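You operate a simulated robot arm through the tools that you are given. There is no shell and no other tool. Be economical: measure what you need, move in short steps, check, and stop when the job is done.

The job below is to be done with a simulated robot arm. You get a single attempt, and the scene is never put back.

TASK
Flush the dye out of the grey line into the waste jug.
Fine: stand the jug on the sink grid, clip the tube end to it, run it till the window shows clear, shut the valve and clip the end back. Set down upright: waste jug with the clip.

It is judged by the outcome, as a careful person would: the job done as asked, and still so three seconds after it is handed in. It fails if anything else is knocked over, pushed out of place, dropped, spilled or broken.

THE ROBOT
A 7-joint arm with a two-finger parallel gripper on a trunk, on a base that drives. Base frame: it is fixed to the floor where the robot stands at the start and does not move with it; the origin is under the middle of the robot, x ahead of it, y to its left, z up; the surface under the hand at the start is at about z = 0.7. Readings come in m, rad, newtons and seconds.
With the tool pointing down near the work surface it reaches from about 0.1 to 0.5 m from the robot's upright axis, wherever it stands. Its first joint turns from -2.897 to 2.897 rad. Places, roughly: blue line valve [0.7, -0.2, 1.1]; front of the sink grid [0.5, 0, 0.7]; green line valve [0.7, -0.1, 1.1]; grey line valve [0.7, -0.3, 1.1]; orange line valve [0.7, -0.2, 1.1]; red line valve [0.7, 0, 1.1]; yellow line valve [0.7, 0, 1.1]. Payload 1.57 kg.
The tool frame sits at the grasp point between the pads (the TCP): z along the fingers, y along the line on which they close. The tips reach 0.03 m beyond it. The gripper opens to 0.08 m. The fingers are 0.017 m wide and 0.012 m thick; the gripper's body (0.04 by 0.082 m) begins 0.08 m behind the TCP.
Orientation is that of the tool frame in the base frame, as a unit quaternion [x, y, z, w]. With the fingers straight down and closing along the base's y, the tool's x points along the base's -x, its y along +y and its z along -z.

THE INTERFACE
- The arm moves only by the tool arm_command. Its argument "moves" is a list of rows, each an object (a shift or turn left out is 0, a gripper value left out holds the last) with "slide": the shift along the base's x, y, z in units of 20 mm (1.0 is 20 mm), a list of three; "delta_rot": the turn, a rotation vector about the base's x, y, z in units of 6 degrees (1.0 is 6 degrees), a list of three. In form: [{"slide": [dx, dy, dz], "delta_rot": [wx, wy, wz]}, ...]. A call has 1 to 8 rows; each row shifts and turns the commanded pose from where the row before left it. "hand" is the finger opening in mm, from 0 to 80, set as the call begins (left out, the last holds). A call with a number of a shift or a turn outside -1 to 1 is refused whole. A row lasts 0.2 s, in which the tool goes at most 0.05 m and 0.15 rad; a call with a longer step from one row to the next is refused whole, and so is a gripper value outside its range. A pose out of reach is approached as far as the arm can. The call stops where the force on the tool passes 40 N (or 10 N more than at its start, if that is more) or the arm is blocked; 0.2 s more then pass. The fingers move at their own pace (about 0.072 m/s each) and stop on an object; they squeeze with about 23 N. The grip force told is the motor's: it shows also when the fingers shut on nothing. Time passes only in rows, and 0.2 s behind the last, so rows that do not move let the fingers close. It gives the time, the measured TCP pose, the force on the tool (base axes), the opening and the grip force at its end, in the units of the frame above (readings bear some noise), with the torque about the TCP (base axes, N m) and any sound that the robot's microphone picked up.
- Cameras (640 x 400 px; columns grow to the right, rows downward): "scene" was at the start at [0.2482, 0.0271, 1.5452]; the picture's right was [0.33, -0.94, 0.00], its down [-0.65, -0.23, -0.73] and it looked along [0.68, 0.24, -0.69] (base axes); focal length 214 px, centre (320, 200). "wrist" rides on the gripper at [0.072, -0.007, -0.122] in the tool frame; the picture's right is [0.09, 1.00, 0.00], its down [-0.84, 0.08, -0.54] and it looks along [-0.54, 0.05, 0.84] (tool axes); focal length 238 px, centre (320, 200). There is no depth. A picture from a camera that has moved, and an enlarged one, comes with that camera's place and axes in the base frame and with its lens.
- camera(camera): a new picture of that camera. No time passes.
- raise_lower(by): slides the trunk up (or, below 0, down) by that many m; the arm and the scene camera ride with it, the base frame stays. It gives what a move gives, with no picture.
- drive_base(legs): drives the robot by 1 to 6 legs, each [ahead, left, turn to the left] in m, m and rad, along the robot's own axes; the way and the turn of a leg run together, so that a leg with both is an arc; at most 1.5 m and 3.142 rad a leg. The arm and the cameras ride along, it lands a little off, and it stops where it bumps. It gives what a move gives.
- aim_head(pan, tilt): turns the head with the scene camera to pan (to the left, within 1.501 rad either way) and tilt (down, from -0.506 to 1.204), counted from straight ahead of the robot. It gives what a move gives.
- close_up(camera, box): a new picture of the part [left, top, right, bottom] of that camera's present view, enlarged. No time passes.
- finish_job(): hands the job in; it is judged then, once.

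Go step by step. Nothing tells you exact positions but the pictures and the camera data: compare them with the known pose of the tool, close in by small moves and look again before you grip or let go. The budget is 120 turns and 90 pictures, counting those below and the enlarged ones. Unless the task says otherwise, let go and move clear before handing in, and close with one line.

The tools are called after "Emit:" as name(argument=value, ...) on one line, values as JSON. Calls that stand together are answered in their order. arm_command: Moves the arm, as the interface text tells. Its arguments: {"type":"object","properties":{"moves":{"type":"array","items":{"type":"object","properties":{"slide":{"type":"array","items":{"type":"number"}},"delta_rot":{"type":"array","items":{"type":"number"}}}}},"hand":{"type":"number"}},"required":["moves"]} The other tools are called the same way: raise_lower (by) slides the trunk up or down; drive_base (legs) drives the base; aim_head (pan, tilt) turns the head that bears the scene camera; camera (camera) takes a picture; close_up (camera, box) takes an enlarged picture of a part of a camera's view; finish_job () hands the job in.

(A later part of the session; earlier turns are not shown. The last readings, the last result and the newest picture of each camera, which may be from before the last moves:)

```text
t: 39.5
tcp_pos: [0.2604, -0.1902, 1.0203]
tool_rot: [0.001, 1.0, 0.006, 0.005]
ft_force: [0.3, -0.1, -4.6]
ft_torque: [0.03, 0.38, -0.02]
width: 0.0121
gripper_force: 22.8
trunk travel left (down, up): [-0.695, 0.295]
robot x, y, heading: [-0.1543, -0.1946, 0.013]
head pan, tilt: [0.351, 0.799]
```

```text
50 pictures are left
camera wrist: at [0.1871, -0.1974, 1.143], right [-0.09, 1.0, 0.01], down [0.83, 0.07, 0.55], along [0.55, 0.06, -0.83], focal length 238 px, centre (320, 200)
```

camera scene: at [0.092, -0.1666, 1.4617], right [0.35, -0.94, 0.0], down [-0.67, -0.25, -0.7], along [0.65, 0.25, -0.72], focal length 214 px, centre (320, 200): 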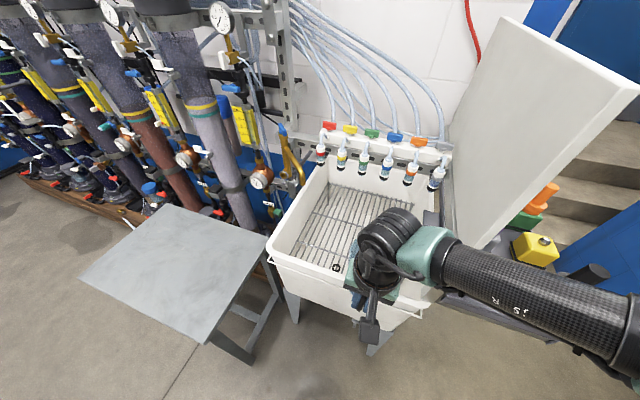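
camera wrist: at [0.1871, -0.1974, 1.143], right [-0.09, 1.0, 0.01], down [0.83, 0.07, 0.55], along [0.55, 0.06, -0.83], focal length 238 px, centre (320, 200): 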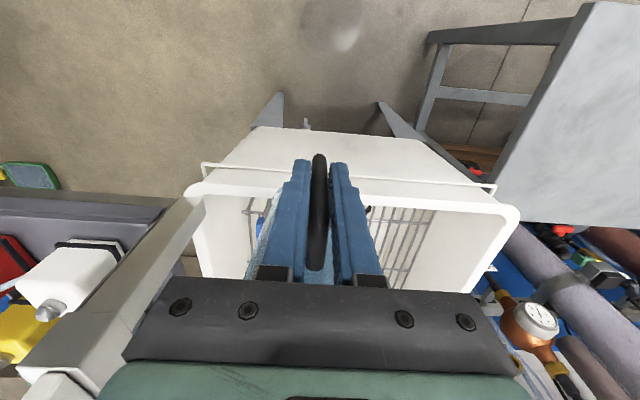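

The sink spans y −0.36…+0.07 with its front at x ≈ 0.36. I drive ahead so the jug is over the basin but still short of the windows.

Emit:
drive_base(legs=[[0.18, 0, 0]])

Emit:
camera(camera="scene")

Emit:
camera(camera="wrist")

```text
t: 41.0
tcp_pos: [0.4399, -0.187, 1.0229]
tool_rot: [-0.001, 1.0, 0.006, 0.006]
ft_force: [-0.8, 0.5, -4.5]
ft_torque: [-0.01, 0.36, -0.04]
width: 0.0119
gripper_force: 23.0
trunk travel left (down, up): [-0.695, 0.295]
robot x, y, heading: [0.0234, -0.1942, 0.015]
head pan, tilt: [0.351, 0.799]
```

```text
49 pictures are left
camera scene: at [0.2719, -0.1634, 1.4618], right [0.36, -0.93, 0.0], down [-0.67, -0.26, -0.7], along [0.65, 0.25, -0.72], focal length 214 px, centre (320, 200)
```

scene: 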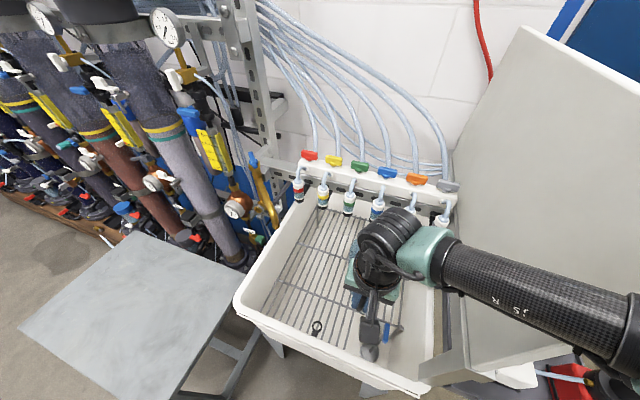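

```text
48 pictures are left
camera wrist: at [0.3672, -0.1942, 1.1431], right [-0.09, 1.0, 0.01], down [0.83, 0.07, 0.55], along [0.55, 0.06, -0.83], focal length 238 px, centre (320, 200)
```

wrist: 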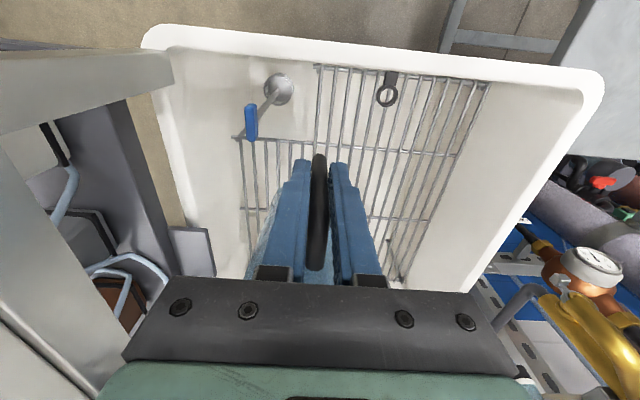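

The jug is over the basin. I lower the trunk to bring its bottom below the sink rim, then check.

Emit:
raise_lower(by=-0.17)

Emit:
arm_command(moves=[{"slide": [0.75, 0, 0]}, {"slide": [0.75, 0, 0]}, {"slide": [0.75, 0, 0]}, {"slide": [0.75, 0, 0]}, {"slide": [0.75, 0, 0]}, {}])

Emit:
camera(camera="scene")

Emit:
camera(camera="wrist")

```text
t: 43.0
tcp_pos: [0.4409, -0.187, 0.8515]
tool_rot: [-0.001, 1.0, 0.005, 0.005]
ft_force: [-0.7, 0.8, -4.3]
ft_torque: [-0.05, 0.39, -0.01]
width: 0.012
gripper_force: 22.6
trunk travel left (down, up): [-0.525, 0.465]
robot x, y, heading: [0.0276, -0.1929, 0.014]
head pan, tilt: [0.351, 0.799]
```

```text
t: 44.6
tcp_pos: [0.4813, -0.1987, 0.8619]
tool_rot: [0.011, 1.0, 0.002, 0.008]
ft_force: [-0.4, -0.4, -4.4]
ft_torque: [0.02, 0.37, 0.0]
width: 0.012
gripper_force: 23.2
trunk travel left (down, up): [-0.525, 0.465]
robot x, y, heading: [0.0208, -0.1944, 0.008]
head pan, tilt: [0.351, 0.799]
stopped in row 6: the arm was blocked; the commanded pose is now the measured one
```

```text
47 pictures are left
camera scene: at [0.2364, -0.158, 1.3005], right [0.35, -0.94, 0.02], down [-0.65, -0.26, -0.72], along [0.67, 0.24, -0.7], focal length 214 px, centre (320, 200)
```

scene: 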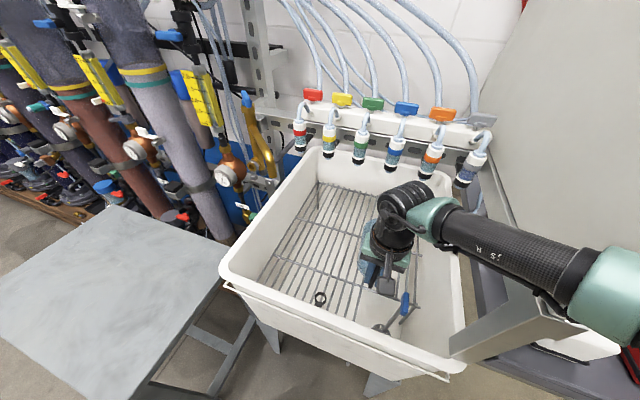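

```text
46 pictures are left
camera wrist: at [0.4077, -0.2028, 0.9827], right [-0.07, 1.0, 0.0], down [0.83, 0.06, 0.55], along [0.55, 0.04, -0.83], focal length 238 px, centre (320, 200)
```

wrist: 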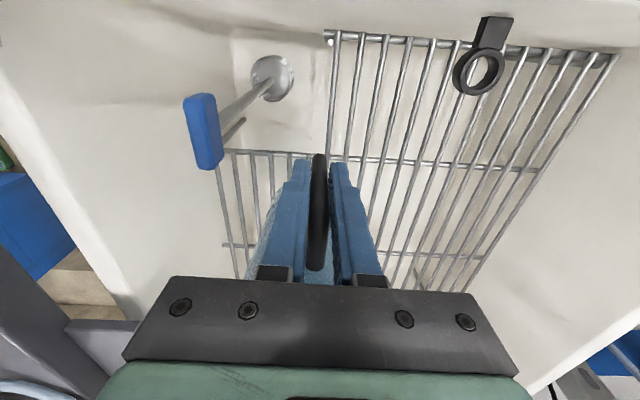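

The arm got blocked — likely its elbow, which sticks out to the right, met the panel beside the sink. I back the arm off at once and check.

Emit:
arm_command(moves=[{"slide": [-0.7, 0.2, 0]}, {"slide": [-0.7, 0.2, 0]}, {"slide": [-0.7, 0.1, -0.2]}, {}])

Emit:
camera(camera="scene")

```text
t: 45.6
tcp_pos: [0.4567, -0.1862, 0.8491]
tool_rot: [0.008, 1.0, 0.002, 0.004]
ft_force: [0.3, -1.1, -5.1]
ft_torque: [-0.03, 0.4, -0.03]
width: 0.0118
gripper_force: 23.1
trunk travel left (down, up): [-0.525, 0.465]
robot x, y, heading: [0.0269, -0.1941, 0.01]
head pan, tilt: [0.351, 0.799]
```

```text
45 pictures are left
camera scene: at [0.255, -0.1611, 1.2955], right [0.36, -0.93, 0.01], down [-0.66, -0.26, -0.71], along [0.66, 0.25, -0.71], focal length 214 px, centre (320, 200)
```

scene: 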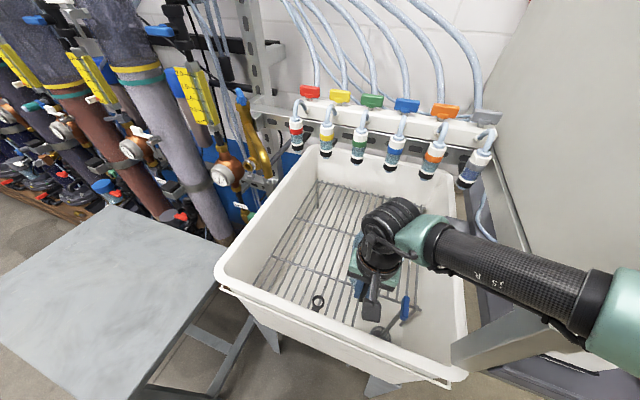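

Still slight residual tilt; I ease back a bit more and shift the robot left, away from the panel.

Emit:
arm_command(moves=[{"slide": [-0.8, 0, 0]}, {}])

Emit:
drive_base(legs=[[0, 0.1, 0]])

Emit:
camera(camera="scene")

```text
t: 46.2
tcp_pos: [0.444, -0.181, 0.8438]
tool_rot: [0.006, 1.0, 0.004, -0.003]
ft_force: [0.5, 0.1, -5.2]
ft_torque: [-0.01, 0.35, -0.05]
width: 0.0118
gripper_force: 22.5
trunk travel left (down, up): [-0.525, 0.465]
robot x, y, heading: [0.0229, -0.1941, 0.008]
head pan, tilt: [0.351, 0.799]
```

```text
t: 47.3
tcp_pos: [0.4465, -0.0835, 0.8418]
tool_rot: [0.006, 1.0, 0.006, -0.005]
ft_force: [0.7, -0.5, -4.1]
ft_torque: [-0.01, 0.37, 0.0]
width: 0.0119
gripper_force: 22.9
trunk travel left (down, up): [-0.525, 0.465]
robot x, y, heading: [0.0199, -0.094, 0.014]
head pan, tilt: [0.351, 0.799]
```

```text
44 pictures are left
camera scene: at [0.2695, -0.0625, 1.2916], right [0.36, -0.93, 0.0], down [-0.67, -0.26, -0.7], along [0.65, 0.25, -0.72], focal length 214 px, centre (320, 200)
```

scene: 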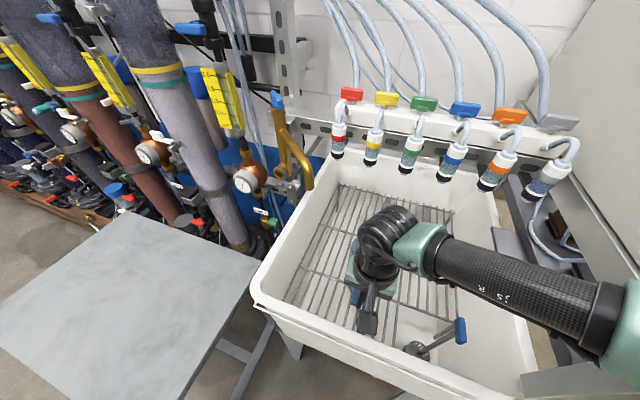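

The robot is upright again and the elbow clear. A spare ring sits at the sink front just beside the hand, so I move straight ahead now in small steps.

Emit:
arm_command(moves=[{"slide": [0.7, 0, 0.2]}, {"slide": [0.7, 0, 0]}, {"slide": [0.7, 0, 0]}, {"slide": [0.7, 0, 0]}, {"slide": [0.7, 0, 0]}, {}])

Emit:
camera(camera="scene")

```text
t: 48.7
tcp_pos: [0.5159, -0.0845, 0.8474]
tool_rot: [0.006, 1.0, 0.005, -0.005]
ft_force: [0.9, -0.1, -4.3]
ft_torque: [0.0, 0.38, 0.01]
width: 0.0119
gripper_force: 22.8
trunk travel left (down, up): [-0.525, 0.465]
robot x, y, heading: [0.024, -0.0936, 0.008]
head pan, tilt: [0.351, 0.799]
```

```text
43 pictures are left
camera scene: at [0.2693, -0.0634, 1.2917], right [0.36, -0.93, 0.0], down [-0.67, -0.25, -0.7], along [0.65, 0.25, -0.72], focal length 214 px, centre (320, 200)
```

scene: 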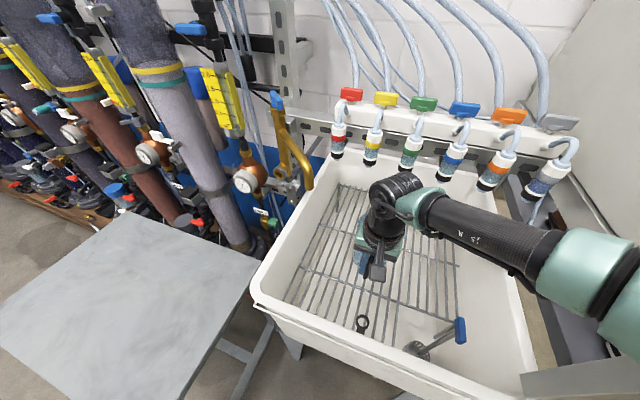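

Clear. I shift a little to the right toward the grey line and then lower the jug toward the grid.

Emit:
arm_command(moves=[{"slide": [0, -0.6, 0]}, {"slide": [0, -0.6, 0]}, {"slide": [0, -0.6, 0]}, {"slide": [0, -0.6, 0]}, {}])

Emit:
arm_command(moves=[{"slide": [0, 0, -0.5]}, {"slide": [0, 0, -0.5]}, {"slide": [0, 0, -0.5]}, {"slide": [0, 0, -0.5]}, {}])

Emit:
camera(camera="wrist")

```text
t: 49.9
tcp_pos: [0.5161, -0.133, 0.8461]
tool_rot: [0.006, 1.0, 0.005, -0.005]
ft_force: [-0.4, 0.2, -4.3]
ft_torque: [-0.01, 0.4, -0.01]
width: 0.012
gripper_force: 23.0
trunk travel left (down, up): [-0.525, 0.465]
robot x, y, heading: [0.0229, -0.0928, 0.015]
head pan, tilt: [0.351, 0.799]
```

```text
t: 51.1
tcp_pos: [0.5161, -0.1327, 0.8069]
tool_rot: [0.006, 1.0, 0.006, -0.005]
ft_force: [-0.3, 0.3, -4.4]
ft_torque: [0.0, 0.41, 0.02]
width: 0.0119
gripper_force: 23.1
trunk travel left (down, up): [-0.525, 0.465]
robot x, y, heading: [0.0221, -0.0929, 0.016]
head pan, tilt: [0.351, 0.799]
```

```text
42 pictures are left
camera wrist: at [0.446, -0.1391, 0.9295], right [-0.08, 1.0, 0.01], down [0.84, 0.06, 0.53], along [0.53, 0.05, -0.85], focal length 238 px, centre (320, 200)
```

wrist: 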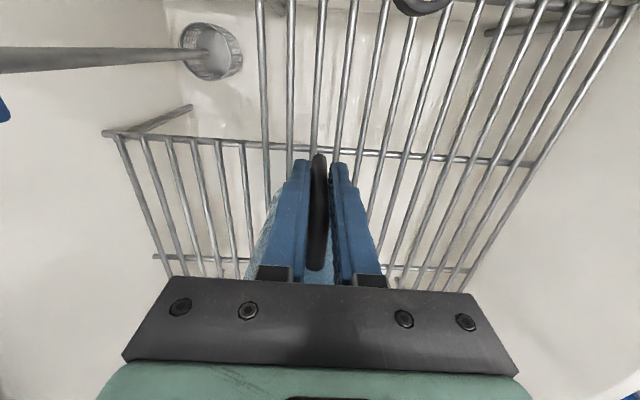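

I lower in small steps until the jug's weight goes onto the grid.

Emit:
arm_command(moves=[{"slide": [0, 0, -0.25]}, {"slide": [0, 0, -0.25]}, {"slide": [0, 0, -0.25]}, {"slide": [0, 0, -0.25]}, {}])

Emit:
arm_command(moves=[{"slide": [0, 0, -0.2]}, {"slide": [0, 0, -0.2]}, {}])

```text
t: 52.3
tcp_pos: [0.517, -0.1318, 0.7874]
tool_rot: [0.006, 1.0, 0.005, -0.003]
ft_force: [-3.6, 0.9, 20.0]
ft_torque: [-0.35, -0.38, -0.03]
width: 0.0121
gripper_force: 23.3
trunk travel left (down, up): [-0.525, 0.465]
robot x, y, heading: [0.0233, -0.093, 0.011]
head pan, tilt: [0.351, 0.799]
```

```text
t: 52.9
tcp_pos: [0.5187, -0.134, 0.7844]
tool_rot: [0.007, 1.0, 0.005, -0.002]
ft_force: [-4.7, 0.4, 18.6]
ft_torque: [-0.46, -0.26, -0.06]
width: 0.0116
gripper_force: 23.2
trunk travel left (down, up): [-0.525, 0.465]
robot x, y, heading: [0.0236, -0.0911, 0.015]
head pan, tilt: [0.351, 0.799]
stopped in row 3: the force on the tool passed its limit at 44 N (the readings are from after the stop); the commanded pose is now the measured one
```

The jug stands on the grid. I relax the press, open the fingers, and look.

Emit:
arm_command(moves=[{"slide": [0, 0, 0.15]}, {}])

Emit:
arm_command(moves=[{}, {}, {}], hand=50)

Emit:
camera(camera="wrist")

```text
t: 53.5
tcp_pos: [0.5169, -0.1335, 0.7841]
tool_rot: [0.007, 1.0, 0.006, -0.004]
ft_force: [1.4, 1.0, 1.9]
ft_torque: [-0.12, -0.04, 0.01]
width: 0.0117
gripper_force: 23.3
trunk travel left (down, up): [-0.525, 0.465]
robot x, y, heading: [0.0246, -0.0938, 0.013]
head pan, tilt: [0.351, 0.799]
```

```text
t: 54.3
tcp_pos: [0.5163, -0.1326, 0.7848]
tool_rot: [0.007, 1.0, 0.005, -0.003]
ft_force: [0.1, -0.2, -0.4]
ft_torque: [0.01, -0.01, -0.01]
width: 0.0499
gripper_force: 0.2
trunk travel left (down, up): [-0.525, 0.465]
robot x, y, heading: [0.0252, -0.0914, 0.011]
head pan, tilt: [0.351, 0.799]
```

```text
41 pictures are left
camera wrist: at [0.446, -0.1394, 0.9077], right [-0.08, 1.0, 0.01], down [0.84, 0.06, 0.54], along [0.53, 0.05, -0.84], focal length 238 px, centre (320, 200)
```

wrist: 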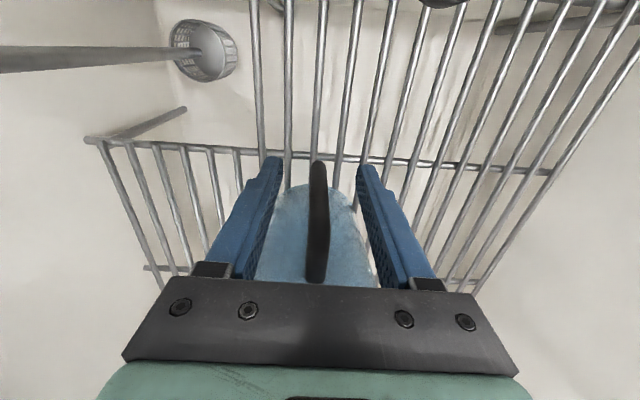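

Released cleanly. I lift straight up and raise the trunk, then look at the jug and the grey line.

Emit:
arm_command(moves=[{"slide": [0, 0, 1]}, {"slide": [0, 0, 1]}, {"slide": [0, 0, 1]}, {"slide": [0, 0, 1]}, {"slide": [0, 0, 1]}, {"slide": [0, 0, 1]}, {"slide": [-0.5, 0, 1]}, {"slide": [-0.5, 0, 1]}])

Emit:
raise_lower(by=0.2)

Emit:
camera(camera="scene")

Emit:
camera(camera="wrist")

```text
t: 56.1
tcp_pos: [0.4985, -0.134, 0.9433]
tool_rot: [0.006, 1.0, 0.005, -0.003]
ft_force: [-0.1, -0.4, -1.3]
ft_torque: [0.04, -0.02, -0.02]
width: 0.05
gripper_force: 0.1
trunk travel left (down, up): [-0.525, 0.465]
robot x, y, heading: [0.0232, -0.0939, 0.013]
head pan, tilt: [0.351, 0.799]
```

```text
t: 58.3
tcp_pos: [0.4979, -0.1338, 1.1432]
tool_rot: [0.006, 1.0, 0.005, -0.004]
ft_force: [-0.1, -0.1, -0.1]
ft_torque: [-0.02, 0.0, -0.03]
width: 0.0501
gripper_force: 0.0
trunk travel left (down, up): [-0.725, 0.265]
robot x, y, heading: [0.0251, -0.0944, 0.015]
head pan, tilt: [0.351, 0.799]
```

```text
40 pictures are left
camera scene: at [0.2689, -0.0634, 1.4918], right [0.36, -0.93, 0.0], down [-0.67, -0.25, -0.7], along [0.65, 0.25, -0.72], focal length 214 px, centre (320, 200)
```

scene: 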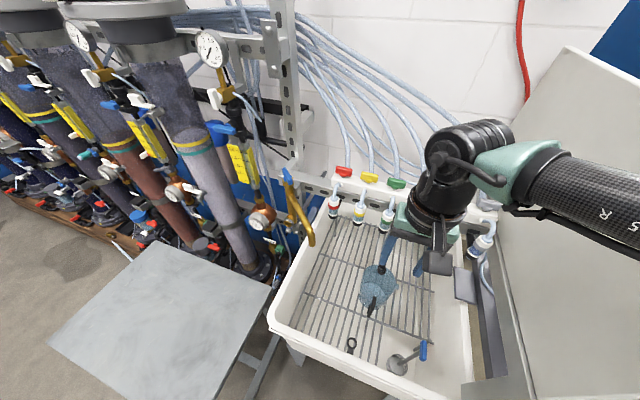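

```text
39 pictures are left
camera wrist: at [0.4276, -0.1406, 1.2663], right [-0.08, 1.0, 0.01], down [0.84, 0.06, 0.54], along [0.53, 0.05, -0.84], focal length 238 px, centre (320, 200)
```

wrist: 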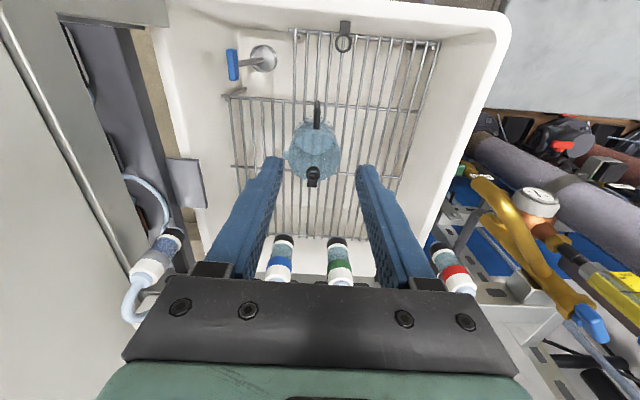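

The jug stands upright on the grid, its ring near (0.64, −0.133, 0.845). The grey window fitting is at (0.647, −0.315), spanning z ≈ 1.01–1.085. I'll take it with the hand pitched about 45° from the front-left, so the elbow stays away from the panel.

Emit:
arm_command(moves=[{"slide": [1, -0.8, 0], "delta_rot": [0, 0, -1]}, {"slide": [1, -0.8, 0], "delta_rot": [0, 0, -1]}, {"slide": [0.5, -0.8, 0], "delta_rot": [0, 0, -0.5]}, {"slide": [0, -0.4, 0], "delta_rot": [-0.26, -0.96, 0]}, {"delta_rot": [-0.26, -0.96, 0]}, {"delta_rot": [-0.26, -0.96, 0]}, {"delta_rot": [-0.26, -0.96, 0]}, {}])

Emit:
arm_command(moves=[{"delta_rot": [-0.26, -0.96, 0]}, {"delta_rot": [-0.26, -0.96, 0]}, {"delta_rot": [-0.26, -0.96, 0]}, {"delta_rot": [-0.13, -0.48, 0]}, {}])

Emit:
camera(camera="scene")

Emit:
camera(camera="wrist")

```text
t: 60.1
tcp_pos: [0.5483, -0.1903, 1.1433]
tool_rot: [0.133, 0.97, -0.021, 0.203]
ft_force: [-0.2, -0.6, -0.3]
ft_torque: [-0.02, -0.03, -0.04]
width: 0.05
gripper_force: 0.1
trunk travel left (down, up): [-0.725, 0.265]
robot x, y, heading: [0.0222, -0.0946, 0.006]
head pan, tilt: [0.351, 0.799]
```

```text
t: 61.3
tcp_pos: [0.5494, -0.1899, 1.1438]
tool_rot: [0.125, 0.917, -0.043, 0.376]
ft_force: [-0.4, 0.6, 0.7]
ft_torque: [0.0, 0.03, 0.0]
width: 0.0498
gripper_force: 0.0
trunk travel left (down, up): [-0.725, 0.265]
robot x, y, heading: [0.0252, -0.095, 0.011]
head pan, tilt: [0.351, 0.799]
```

```text
38 pictures are left
camera scene: at [0.2688, -0.0634, 1.4918], right [0.36, -0.93, 0.0], down [-0.67, -0.25, -0.7], along [0.65, 0.25, -0.72], focal length 214 px, centre (320, 200)
```

scene: 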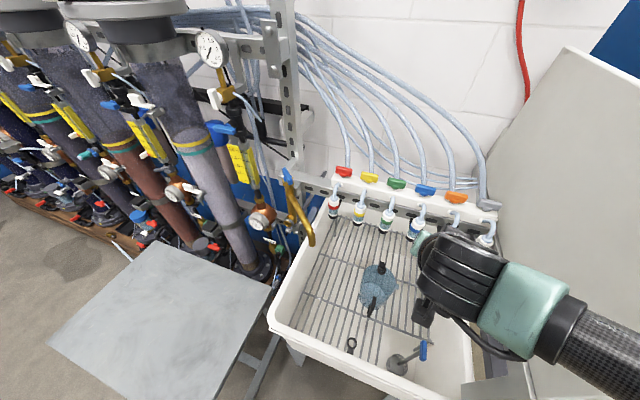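

```text
37 pictures are left
camera wrist: at [0.4151, -0.1608, 1.1809], right [0.2, 0.98, -0.05], down [0.23, 0.0, 0.97], along [0.95, -0.2, -0.22], focal length 238 px, centre (320, 200)
```

wrist: 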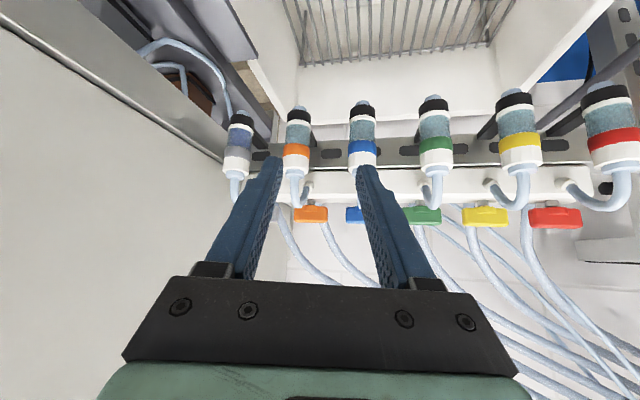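

I now see the fittings clearly: the grey one is at (0.647, −0.312), band at z ≈ 1.075, next neighbour 75 mm away. I line up in front of it along the approach direction.

Emit:
arm_command(moves=[{"slide": [0.25, -0.9, 0]}, {"slide": [0.25, -0.9, 0]}, {"slide": [0.25, -0.9, 0]}, {"slide": [0.25, -0.9, -0.1]}, {"slide": [0.25, -0.9, -0.1]}, {"slide": [0.3, -0.8, 0]}, {}], hand=48)

Emit:
camera(camera="wrist")

Emit:
camera(camera="scene")

```text
t: 62.9
tcp_pos: [0.5806, -0.2966, 1.1399]
tool_rot: [0.125, 0.917, -0.043, 0.376]
ft_force: [-0.5, 0.5, 0.0]
ft_torque: [0.0, -0.03, 0.02]
width: 0.048
gripper_force: 0.0
trunk travel left (down, up): [-0.725, 0.265]
robot x, y, heading: [0.0206, -0.0937, 0.013]
head pan, tilt: [0.351, 0.799]
```

```text
36 pictures are left
camera wrist: at [0.4461, -0.2677, 1.1763], right [0.2, 0.98, -0.05], down [0.23, 0.0, 0.97], along [0.95, -0.2, -0.22], focal length 238 px, centre (320, 200)
```

wrist: 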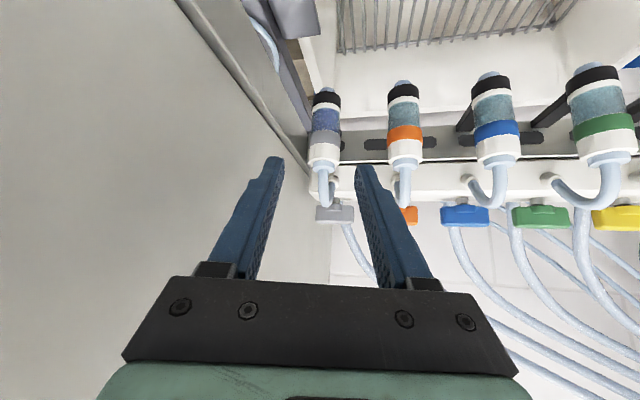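

```text
35 pictures are left
camera scene: at [0.2688, -0.0633, 1.4918], right [0.36, -0.93, 0.0], down [-0.67, -0.25, -0.7], along [0.65, 0.25, -0.72], focal length 214 px, centre (320, 200)
```

scene: 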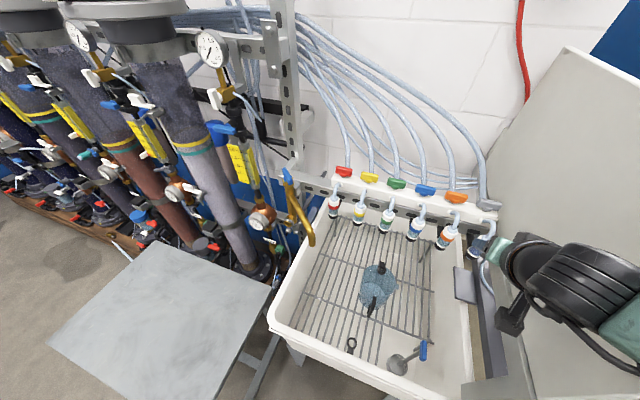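

The band triangulates to (0.644, −0.308, 1.071). I advance along the finger direction to straddle it.

Emit:
arm_command(moves=[{"slide": [0.72, -0.13, -0.8]}, {"slide": [0.72, -0.13, -0.8]}, {"slide": [0.72, -0.15, -0.8]}, {"slide": [0.7, -0.15, -0.8]}, {}])

Emit:
camera(camera="wrist")

```text
t: 64.1
tcp_pos: [0.6371, -0.3057, 1.0736]
tool_rot: [0.124, 0.918, -0.042, 0.375]
ft_force: [-2.0, 4.5, 1.3]
ft_torque: [0.02, 0.01, 0.02]
width: 0.0447
gripper_force: 0.2
trunk travel left (down, up): [-0.725, 0.265]
robot x, y, heading: [0.023, -0.0924, 0.014]
head pan, tilt: [0.351, 0.799]
```

```text
34 pictures are left
camera wrist: at [0.5032, -0.2759, 1.1106], right [0.2, 0.98, -0.05], down [0.23, 0.0, 0.97], along [0.95, -0.2, -0.22], focal length 238 px, centre (320, 200)
```

wrist: 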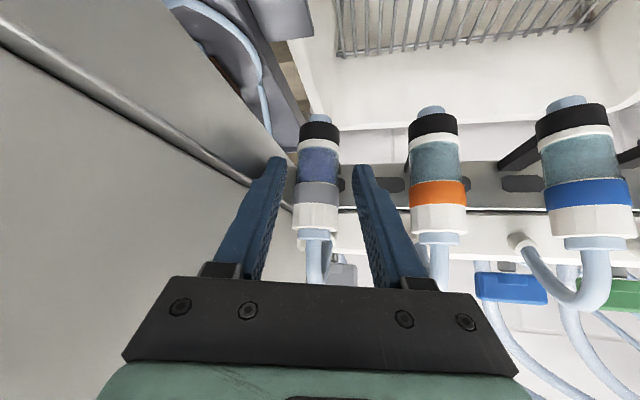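

The right finger lightly touches the panel edge, but the fitting is centred between the fingers. I close on it.

Emit:
arm_command(moves=[{}, {}, {}, {}], hand=0)

Emit:
camera(camera="wrist")

```text
t: 65.1
tcp_pos: [0.6358, -0.3062, 1.0735]
tool_rot: [0.126, 0.918, -0.043, 0.375]
ft_force: [0.4, -0.1, 0.1]
ft_torque: [0.0, -0.01, 0.0]
width: 0.0251
gripper_force: 22.8
trunk travel left (down, up): [-0.725, 0.265]
robot x, y, heading: [0.0204, -0.0942, 0.008]
head pan, tilt: [0.351, 0.799]
```

```text
33 pictures are left
camera wrist: at [0.5032, -0.2771, 1.1106], right [0.2, 0.98, -0.05], down [0.23, 0.0, 0.97], along [0.95, -0.2, -0.22], focal length 238 px, centre (320, 200)
```

wrist: 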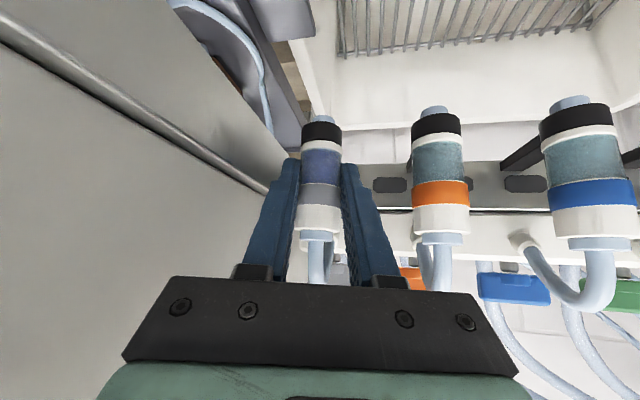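

The fitting is gripped (25 mm). I lift it straight up in small steps and see whether it leaves its rail clip.

Emit:
arm_command(moves=[{"slide": [0, 0, 0.5]}, {"slide": [0, 0, 0.5]}, {"slide": [0, 0, 0.5]}, {}])

Emit:
camera(camera="wrist")

```text
t: 66.1
tcp_pos: [0.6369, -0.3059, 1.1035]
tool_rot: [0.125, 0.918, -0.043, 0.373]
ft_force: [-0.7, 0.3, -0.4]
ft_torque: [-0.02, 0.02, 0.0]
width: 0.025
gripper_force: 22.9
trunk travel left (down, up): [-0.725, 0.265]
robot x, y, heading: [0.0234, -0.0963, 0.012]
head pan, tilt: [0.351, 0.799]
```

```text
32 pictures are left
camera wrist: at [0.5031, -0.2781, 1.1411], right [0.2, 0.98, -0.05], down [0.23, 0.0, 0.97], along [0.95, -0.2, -0.22], focal length 238 px, centre (320, 200)
```

wrist: 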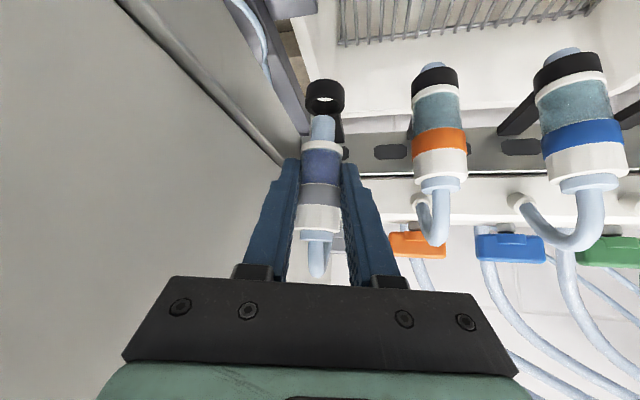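

It came out cleanly; the black ring stays on the rail. I lift a bit more and pull back from the rail, watching the force from the tube.

Emit:
arm_command(moves=[{"slide": [0, 0, 0.6]}, {"slide": [-1, 0.1, 0.2]}, {"slide": [-1, 0.1, 0]}, {"slide": [-1, 0.1, 0]}, {"slide": [-1, 0.3, 0]}, {}])

Emit:
camera(camera="scene")

Emit:
camera(camera="wrist")

```text
t: 67.5
tcp_pos: [0.5573, -0.2951, 1.1222]
tool_rot: [0.124, 0.917, -0.043, 0.376]
ft_force: [-0.4, 0.6, -0.6]
ft_torque: [-0.02, 0.0, -0.01]
width: 0.0245
gripper_force: 23.2
trunk travel left (down, up): [-0.725, 0.265]
robot x, y, heading: [0.0219, -0.0921, 0.014]
head pan, tilt: [0.351, 0.799]
```

```text
31 pictures are left
camera scene: at [0.2692, -0.0635, 1.4917], right [0.36, -0.93, 0.0], down [-0.67, -0.25, -0.7], along [0.65, 0.25, -0.72], focal length 214 px, centre (320, 200)
```

scene: 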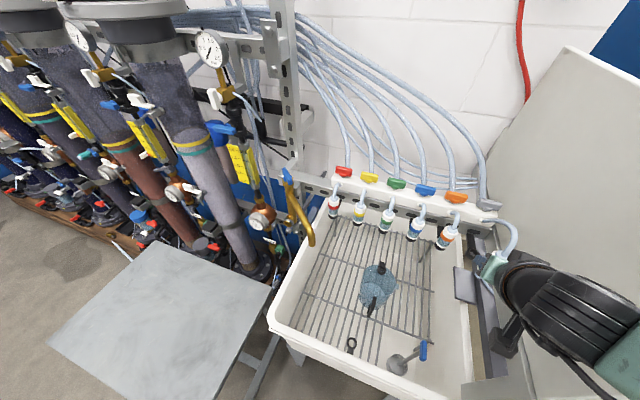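

```text
30 pictures are left
camera wrist: at [0.4237, -0.2658, 1.1598], right [0.2, 0.98, -0.05], down [0.23, 0.0, 0.97], along [0.95, -0.2, -0.22], focal length 238 px, centre (320, 200)
```

wrist: 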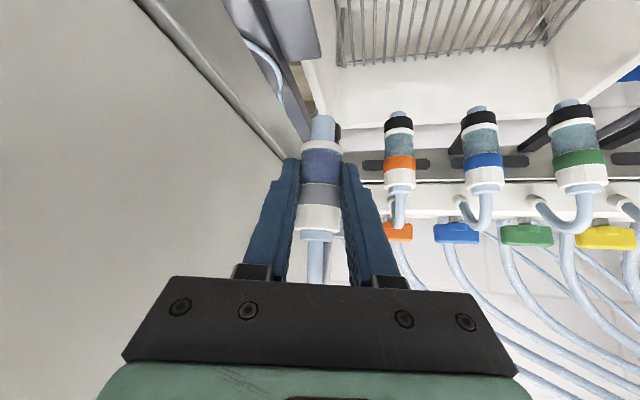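

The tube follows freely. I move across in front of the jug, lowering as I go.

Emit:
arm_command(moves=[{"slide": [0, 1, -0.2]}, {"slide": [0, 1, -0.5]}, {"slide": [0, 1, -0.8]}, {"slide": [0, 1, -0.8]}, {"slide": [0, 1, -0.8]}, {"slide": [0, 1, -0.8]}, {"slide": [0, 1, -0.8]}, {"slide": [0, 1, -0.8]}])

Emit:
camera(camera="wrist")

Emit:
close_up(camera="scene", box=[320, 200, 520, 330])

```text
t: 69.3
tcp_pos: [0.5574, -0.1355, 1.0105]
tool_rot: [0.125, 0.917, -0.043, 0.375]
ft_force: [0.3, 0.2, -0.6]
ft_torque: [0.0, -0.04, -0.01]
width: 0.0247
gripper_force: 23.1
trunk travel left (down, up): [-0.725, 0.265]
robot x, y, heading: [0.0239, -0.0944, 0.005]
head pan, tilt: [0.351, 0.799]
```

```text
29 pictures are left
camera wrist: at [0.4238, -0.1063, 1.0477], right [0.2, 0.98, -0.05], down [0.23, 0.0, 0.97], along [0.95, -0.2, -0.22], focal length 238 px, centre (320, 200)
```

wrist: 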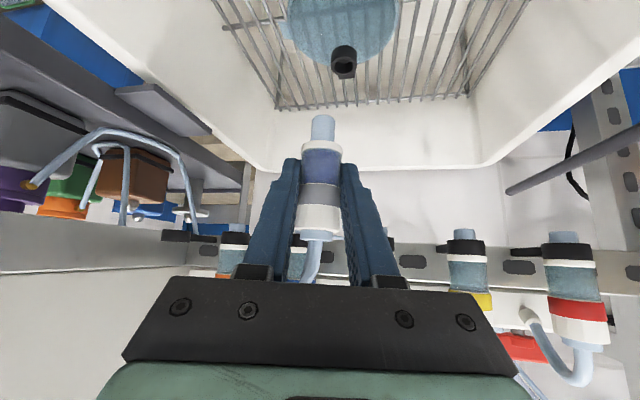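

```text
3.08 times, centred on (420, 265) of scene
camera zoom: at [0.2692, -0.063, 1.4918], right [0.36, -0.93, 0.0], down [-0.67, -0.25, -0.7], along [0.65, 0.25, -0.72], focal length 660 px, centre (12, 0)
```

zoom: 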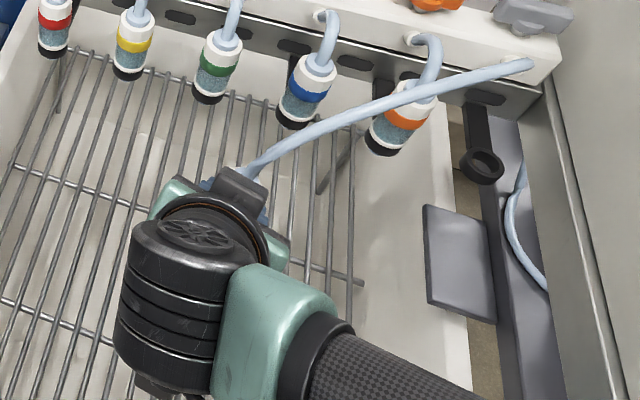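

The tube stretches freely. The jug's ring is near (0.631, −0.132, 0.848); I bring the nub just above it.

Emit:
arm_command(moves=[{"slide": [0.67, 0.04, -0.85]}, {"slide": [0.67, 0.04, -0.85]}, {"slide": [0.67, 0.04, -0.85]}, {"slide": [0.67, 0.04, -0.85]}, {"slide": [0.67, 0.04, -0.85]}, {}])

Emit:
camera(camera="wrist")

Emit:
close_up(camera="wrist", box=[260, 40, 400, 180])

```text
t: 70.7
tcp_pos: [0.6227, -0.1299, 0.9276]
tool_rot: [0.126, 0.917, -0.044, 0.375]
ft_force: [-0.6, -0.4, -0.7]
ft_torque: [-0.01, 0.01, -0.02]
width: 0.0248
gripper_force: 23.1
trunk travel left (down, up): [-0.725, 0.265]
robot x, y, heading: [0.0229, -0.0982, 0.012]
head pan, tilt: [0.351, 0.799]
```

```text
27 pictures are left
camera wrist: at [0.489, -0.101, 0.9638], right [0.2, 0.98, -0.05], down [0.23, 0.0, 0.97], along [0.95, -0.2, -0.22], focal length 238 px, centre (320, 200)
```

wrist: 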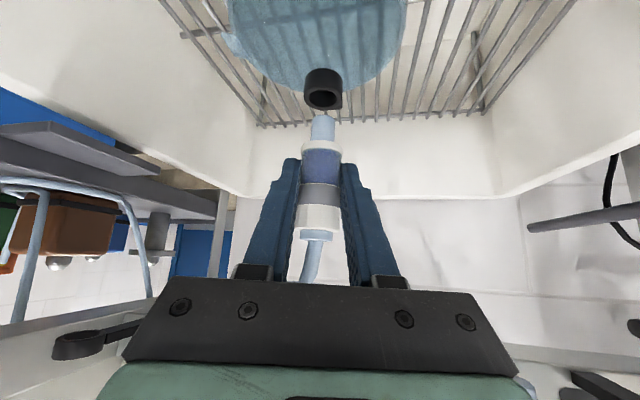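

```text
2.86 times, centred on (330, 110) of wrist
camera zoom: at [0.489, -0.101, 0.9638], right [0.2, 0.98, -0.05], down [0.23, 0.0, 0.97], along [0.95, -0.2, -0.22], focal length 681 px, centre (291, 457)
```

zoom: 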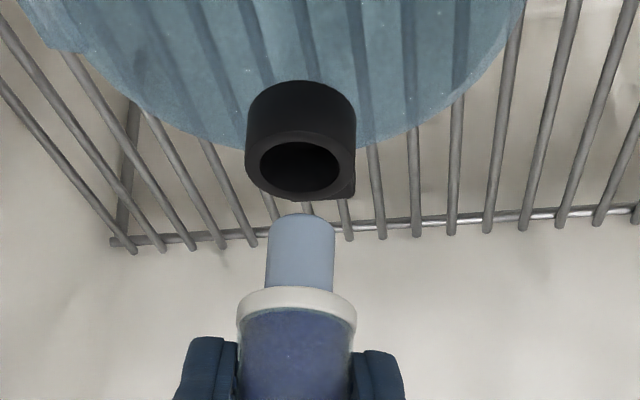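

Sideways the nub and ring are lined up; fore-and-aft is still uncertain. I lower 8 mm and compare again.

Emit:
arm_command(moves=[{"slide": [0, 0, -0.4]}, {}])

Emit:
close_up(camera="wrist", box=[260, 40, 400, 180])

```text
t: 71.3
tcp_pos: [0.6227, -0.1305, 0.9198]
tool_rot: [0.125, 0.918, -0.043, 0.374]
ft_force: [-0.9, 0.8, -0.6]
ft_torque: [-0.04, -0.02, -0.02]
width: 0.0247
gripper_force: 22.7
trunk travel left (down, up): [-0.725, 0.265]
robot x, y, heading: [0.0232, -0.0958, 0.012]
head pan, tilt: [0.351, 0.799]
```

```text
2.86 times, centred on (330, 110) of wrist
camera zoom: at [0.4891, -0.1013, 0.9558], right [0.2, 0.98, -0.05], down [0.23, 0.0, 0.97], along [0.95, -0.2, -0.22], focal length 681 px, centre (291, 457)
```

zoom: 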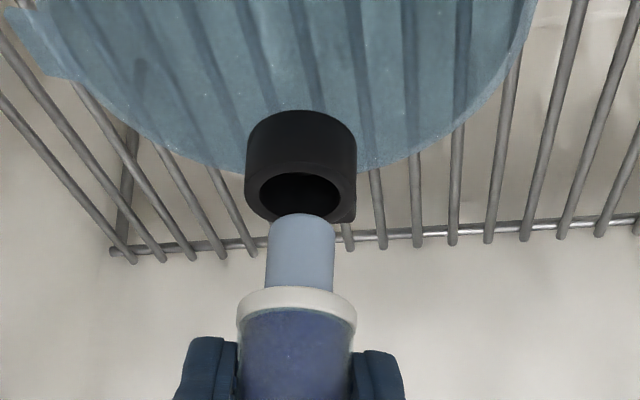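

From the parallax the ring is about 8–9 mm farther than the nub. I shift forward 8 mm and compare.

Emit:
arm_command(moves=[{"slide": [0.4, -0.08, -0.15]}, {}])

Emit:
close_up(camera="wrist", box=[260, 40, 400, 180])

```text
t: 71.9
tcp_pos: [0.6314, -0.1328, 0.9161]
tool_rot: [0.125, 0.918, -0.042, 0.375]
ft_force: [0.2, -0.5, -0.5]
ft_torque: [-0.02, -0.01, 0.0]
width: 0.0248
gripper_force: 23.2
trunk travel left (down, up): [-0.725, 0.265]
robot x, y, heading: [0.0255, -0.0913, 0.016]
head pan, tilt: [0.351, 0.799]
```

```text
2.86 times, centred on (330, 110) of wrist
camera zoom: at [0.4975, -0.1032, 0.9532], right [0.2, 0.98, -0.05], down [0.23, 0.0, 0.97], along [0.95, -0.2, -0.22], focal length 681 px, centre (291, 457)
```

zoom: 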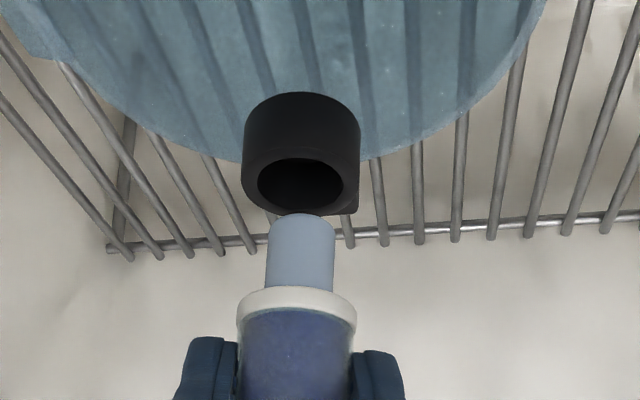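

The numbers now agree. I lower 10 mm and check that the nub enters the ring.

Emit:
arm_command(moves=[{"slide": [0, 0, -0.25]}, {"slide": [0, 0, -0.25]}, {}])

Emit:
close_up(camera="wrist", box=[260, 40, 400, 180])

```text
t: 72.7
tcp_pos: [0.6321, -0.1336, 0.9109]
tool_rot: [0.125, 0.916, -0.043, 0.378]
ft_force: [-1.1, 0.1, 20.6]
ft_torque: [-0.06, -0.17, 0.01]
width: 0.0248
gripper_force: 23.1
trunk travel left (down, up): [-0.725, 0.265]
robot x, y, heading: [0.0249, -0.0948, 0.011]
head pan, tilt: [0.351, 0.799]
```

```text
2.86 times, centred on (330, 110) of wrist
camera zoom: at [0.4985, -0.104, 0.9461], right [0.2, 0.98, -0.05], down [0.22, 0.0, 0.98], along [0.96, -0.2, -0.21], focal length 681 px, centre (291, 457)
```

zoom: 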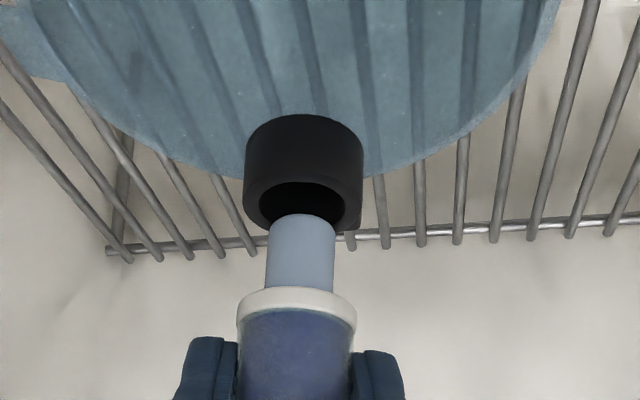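

The nub landed on the far side of the ring — I had compared with the nub's near edge; the true offset is about 12 mm back. I lift, shift back and retry.

Emit:
arm_command(moves=[{"slide": [0, 0, 0.4]}, {"slide": [-0.6, 0.02, 0]}, {}])

Emit:
arm_command(moves=[{"slide": [0, 0, -0.25]}, {"slide": [0, 0, -0.25]}, {}])

Emit:
close_up(camera="wrist", box=[260, 40, 400, 180])

```text
t: 73.5
tcp_pos: [0.6198, -0.1318, 0.9136]
tool_rot: [0.125, 0.918, -0.042, 0.374]
ft_force: [0.5, -1.0, 0.6]
ft_torque: [-0.01, 0.02, 0.03]
width: 0.0247
gripper_force: 22.7
trunk travel left (down, up): [-0.725, 0.265]
robot x, y, heading: [0.0212, -0.0955, 0.013]
head pan, tilt: [0.351, 0.799]
```

```text
t: 74.3
tcp_pos: [0.6205, -0.1316, 0.9035]
tool_rot: [0.125, 0.918, -0.042, 0.374]
ft_force: [1.2, -0.6, -0.7]
ft_torque: [-0.01, -0.08, 0.03]
width: 0.0244
gripper_force: 23.5
trunk travel left (down, up): [-0.725, 0.265]
robot x, y, heading: [0.0226, -0.0945, 0.01]
head pan, tilt: [0.351, 0.799]
```

```text
2.86 times, centred on (330, 110) of wrist
camera zoom: at [0.4857, -0.103, 0.9409], right [0.2, 0.98, -0.05], down [0.23, 0.0, 0.97], along [0.95, -0.2, -0.22], focal length 681 px, centre (291, 457)
```

zoom: 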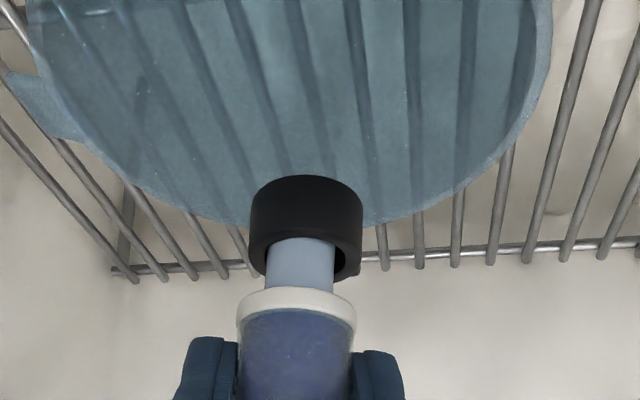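

The nub is in the ring. I nudge 1 mm left and lower further until seated.

Emit:
arm_command(moves=[{"slide": [0, 0.06, -0.2]}, {"slide": [0, 0, -0.2]}, {}])

Emit:
arm_command(moves=[{"slide": [0, 0, -0.15]}, {"slide": [0, 0, -0.15]}, {}])

Emit:
close_up(camera="wrist", box=[260, 40, 400, 180])

```text
t: 75.1
tcp_pos: [0.6198, -0.1319, 0.8956]
tool_rot: [0.125, 0.917, -0.043, 0.376]
ft_force: [1.3, -0.3, 0.3]
ft_torque: [-0.02, -0.08, 0.04]
width: 0.0247
gripper_force: 22.8
trunk travel left (down, up): [-0.725, 0.265]
robot x, y, heading: [0.0231, -0.0959, 0.016]
head pan, tilt: [0.351, 0.799]
```

```text
t: 75.9
tcp_pos: [0.62, -0.1313, 0.8898]
tool_rot: [0.125, 0.918, -0.043, 0.374]
ft_force: [1.5, 0.4, -0.9]
ft_torque: [0.01, -0.04, 0.01]
width: 0.0244
gripper_force: 23.2
trunk travel left (down, up): [-0.725, 0.265]
robot x, y, heading: [0.0203, -0.0909, 0.013]
head pan, tilt: [0.351, 0.799]
```

```text
2.86 times, centred on (330, 110) of wrist
camera zoom: at [0.4864, -0.1013, 0.9271], right [0.2, 0.98, -0.05], down [0.23, 0.0, 0.97], along [0.95, -0.2, -0.22], focal length 681 px, centre (291, 457)
```

zoom: 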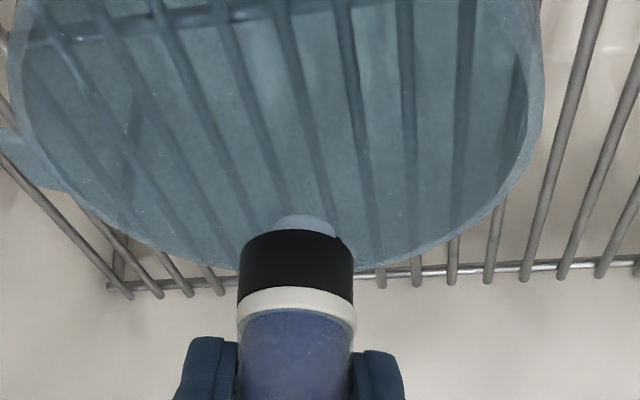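

It looks seated with the nub showing below the ring. I press 2 mm further to be sure, then open.

Emit:
arm_command(moves=[{"slide": [0, 0, -0.12]}, {}])

Emit:
arm_command(moves=[{}, {}, {}], hand=48)

Emit:
camera(camera="wrist")

```text
t: 76.5
tcp_pos: [0.6194, -0.1323, 0.8889]
tool_rot: [0.126, 0.917, -0.044, 0.377]
ft_force: [1.5, 1.2, 8.8]
ft_torque: [-0.09, -0.11, 0.02]
width: 0.0248
gripper_force: 23.3
trunk travel left (down, up): [-0.725, 0.265]
robot x, y, heading: [0.0222, -0.0962, 0.006]
head pan, tilt: [0.351, 0.799]
```

```text
t: 77.3
tcp_pos: [0.6197, -0.1308, 0.8866]
tool_rot: [0.125, 0.918, -0.043, 0.375]
ft_force: [0.2, 0.4, 0.1]
ft_torque: [-0.02, -0.01, 0.0]
width: 0.0479
gripper_force: 0.0
trunk travel left (down, up): [-0.725, 0.265]
robot x, y, heading: [0.021, -0.0934, 0.008]
head pan, tilt: [0.351, 0.799]
```

```text
20 pictures are left
camera wrist: at [0.4863, -0.1016, 0.9245], right [0.2, 0.98, -0.05], down [0.23, 0.0, 0.97], along [0.95, -0.2, -0.22], focal length 238 px, centre (320, 200)
```

wrist: 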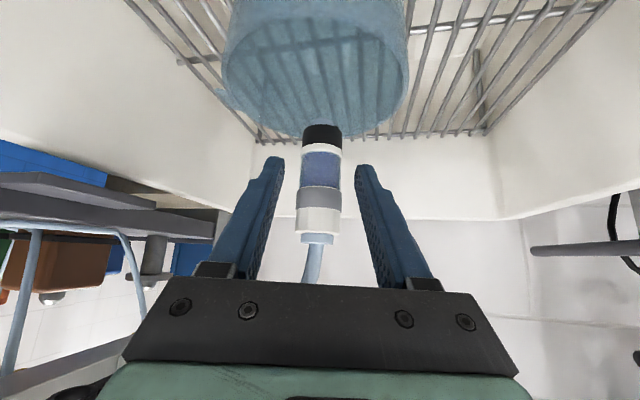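

The tube end is seated in the jug's ring and released. I withdraw along the fingers, then look closely at the grey valve.

Emit:
arm_command(moves=[{"slide": [-0.68, 0.17, 0.7]}, {"slide": [-0.68, 0.17, 0.7]}, {"slide": [-0.68, 0.17, 0.7]}, {"slide": [-0.68, 0.17, 0.7]}, {"slide": [-0.68, 0.17, 0.7]}, {"slide": [-0.4, 0, 1]}, {"slide": [0, 0, 1]}, {"slide": [0, 0, 1]}])

Emit:
close_up(camera="scene", box=[420, 170, 520, 240])

Emit:
camera(camera="scene")

```text
t: 79.1
tcp_pos: [0.5439, -0.1143, 1.0176]
tool_rot: [0.125, 0.918, -0.043, 0.375]
ft_force: [0.1, 0.5, -0.5]
ft_torque: [0.01, 0.0, 0.0]
width: 0.048
gripper_force: 0.1
trunk travel left (down, up): [-0.725, 0.265]
robot x, y, heading: [0.0241, -0.0924, 0.01]
head pan, tilt: [0.351, 0.799]
```

```text
5.71 times, centred on (470, 205) of scene
camera zoom: at [0.2686, -0.0635, 1.4918], right [0.36, -0.93, 0.0], down [-0.67, -0.25, -0.7], along [0.65, 0.25, -0.72], focal length 1226 px, centre (-537, 171)
```

zoom: 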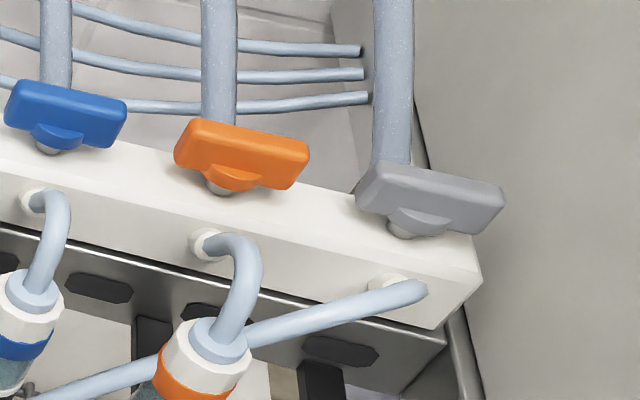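

```text
18 pictures are left
camera scene: at [0.2686, -0.0635, 1.4918], right [0.36, -0.93, 0.0], down [-0.67, -0.25, -0.7], along [0.65, 0.25, -0.72], focal length 214 px, centre (320, 200)
```

scene: 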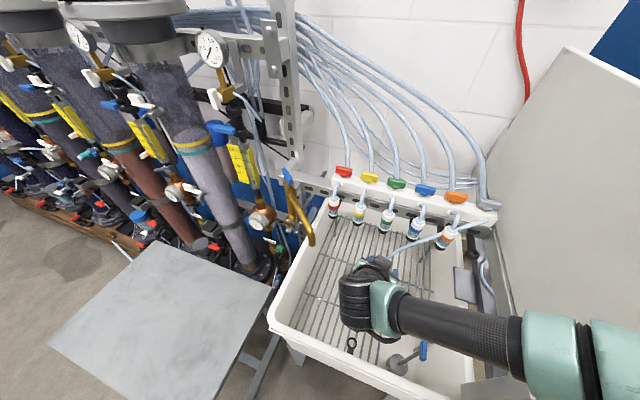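

The grey handle is a T-wing on a stem at about (0.716, −0.304, 1.13), across the flow like the others (closed). With closed fingers I'll push its left end back (+x) to turn it a quarter; I move there first.

Emit:
arm_command(moves=[{"slide": [0.2, -0.5, 1]}, {"slide": [0.3, -0.9, 1]}, {"slide": [0.3, -1, 1]}, {"slide": [0.3, -1, 1]}, {"slide": [0.3, -1, 1]}, {"slide": [0.3, -1, 1]}, {"slide": [0.3, -1, 1]}, {"slide": [0.3, -1, 1]}], hand=0)

Emit:
arm_command(moves=[{"slide": [0.8, -0.6, 0]}, {"slide": [0.8, -0.3, 0]}, {"slide": [0.8, 0, 0]}, {"slide": [0.6, 0, 0]}, {}])

Emit:
camera(camera="wrist")

```text
t: 80.9
tcp_pos: [0.5865, -0.2563, 1.1621]
tool_rot: [0.13, 0.922, -0.028, 0.364]
ft_force: [0.1, -0.3, 0.3]
ft_torque: [0.01, 0.0, -0.02]
width: 0.0
gripper_force: 20.7
trunk travel left (down, up): [-0.725, 0.265]
robot x, y, heading: [0.0237, -0.0935, 0.015]
head pan, tilt: [0.351, 0.799]
```

```text
t: 82.1
tcp_pos: [0.6503, -0.2828, 1.1783]
tool_rot: [0.124, 0.918, -0.043, 0.375]
ft_force: [0.9, 0.7, 1.0]
ft_torque: [0.0, 0.0, 0.01]
width: 0.0
gripper_force: 21.0
trunk travel left (down, up): [-0.725, 0.265]
robot x, y, heading: [0.0197, -0.0949, 0.01]
head pan, tilt: [0.351, 0.799]
```

```text
17 pictures are left
camera wrist: at [0.5161, -0.2518, 1.2143], right [0.2, 0.98, -0.05], down [0.23, 0.0, 0.97], along [0.95, -0.2, -0.22], focal length 238 px, centre (320, 200)
```

wrist: 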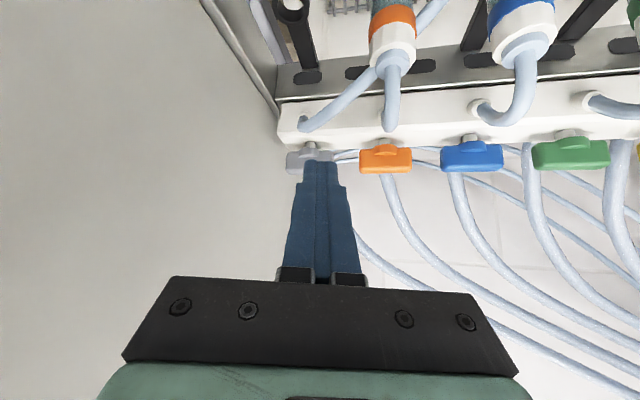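

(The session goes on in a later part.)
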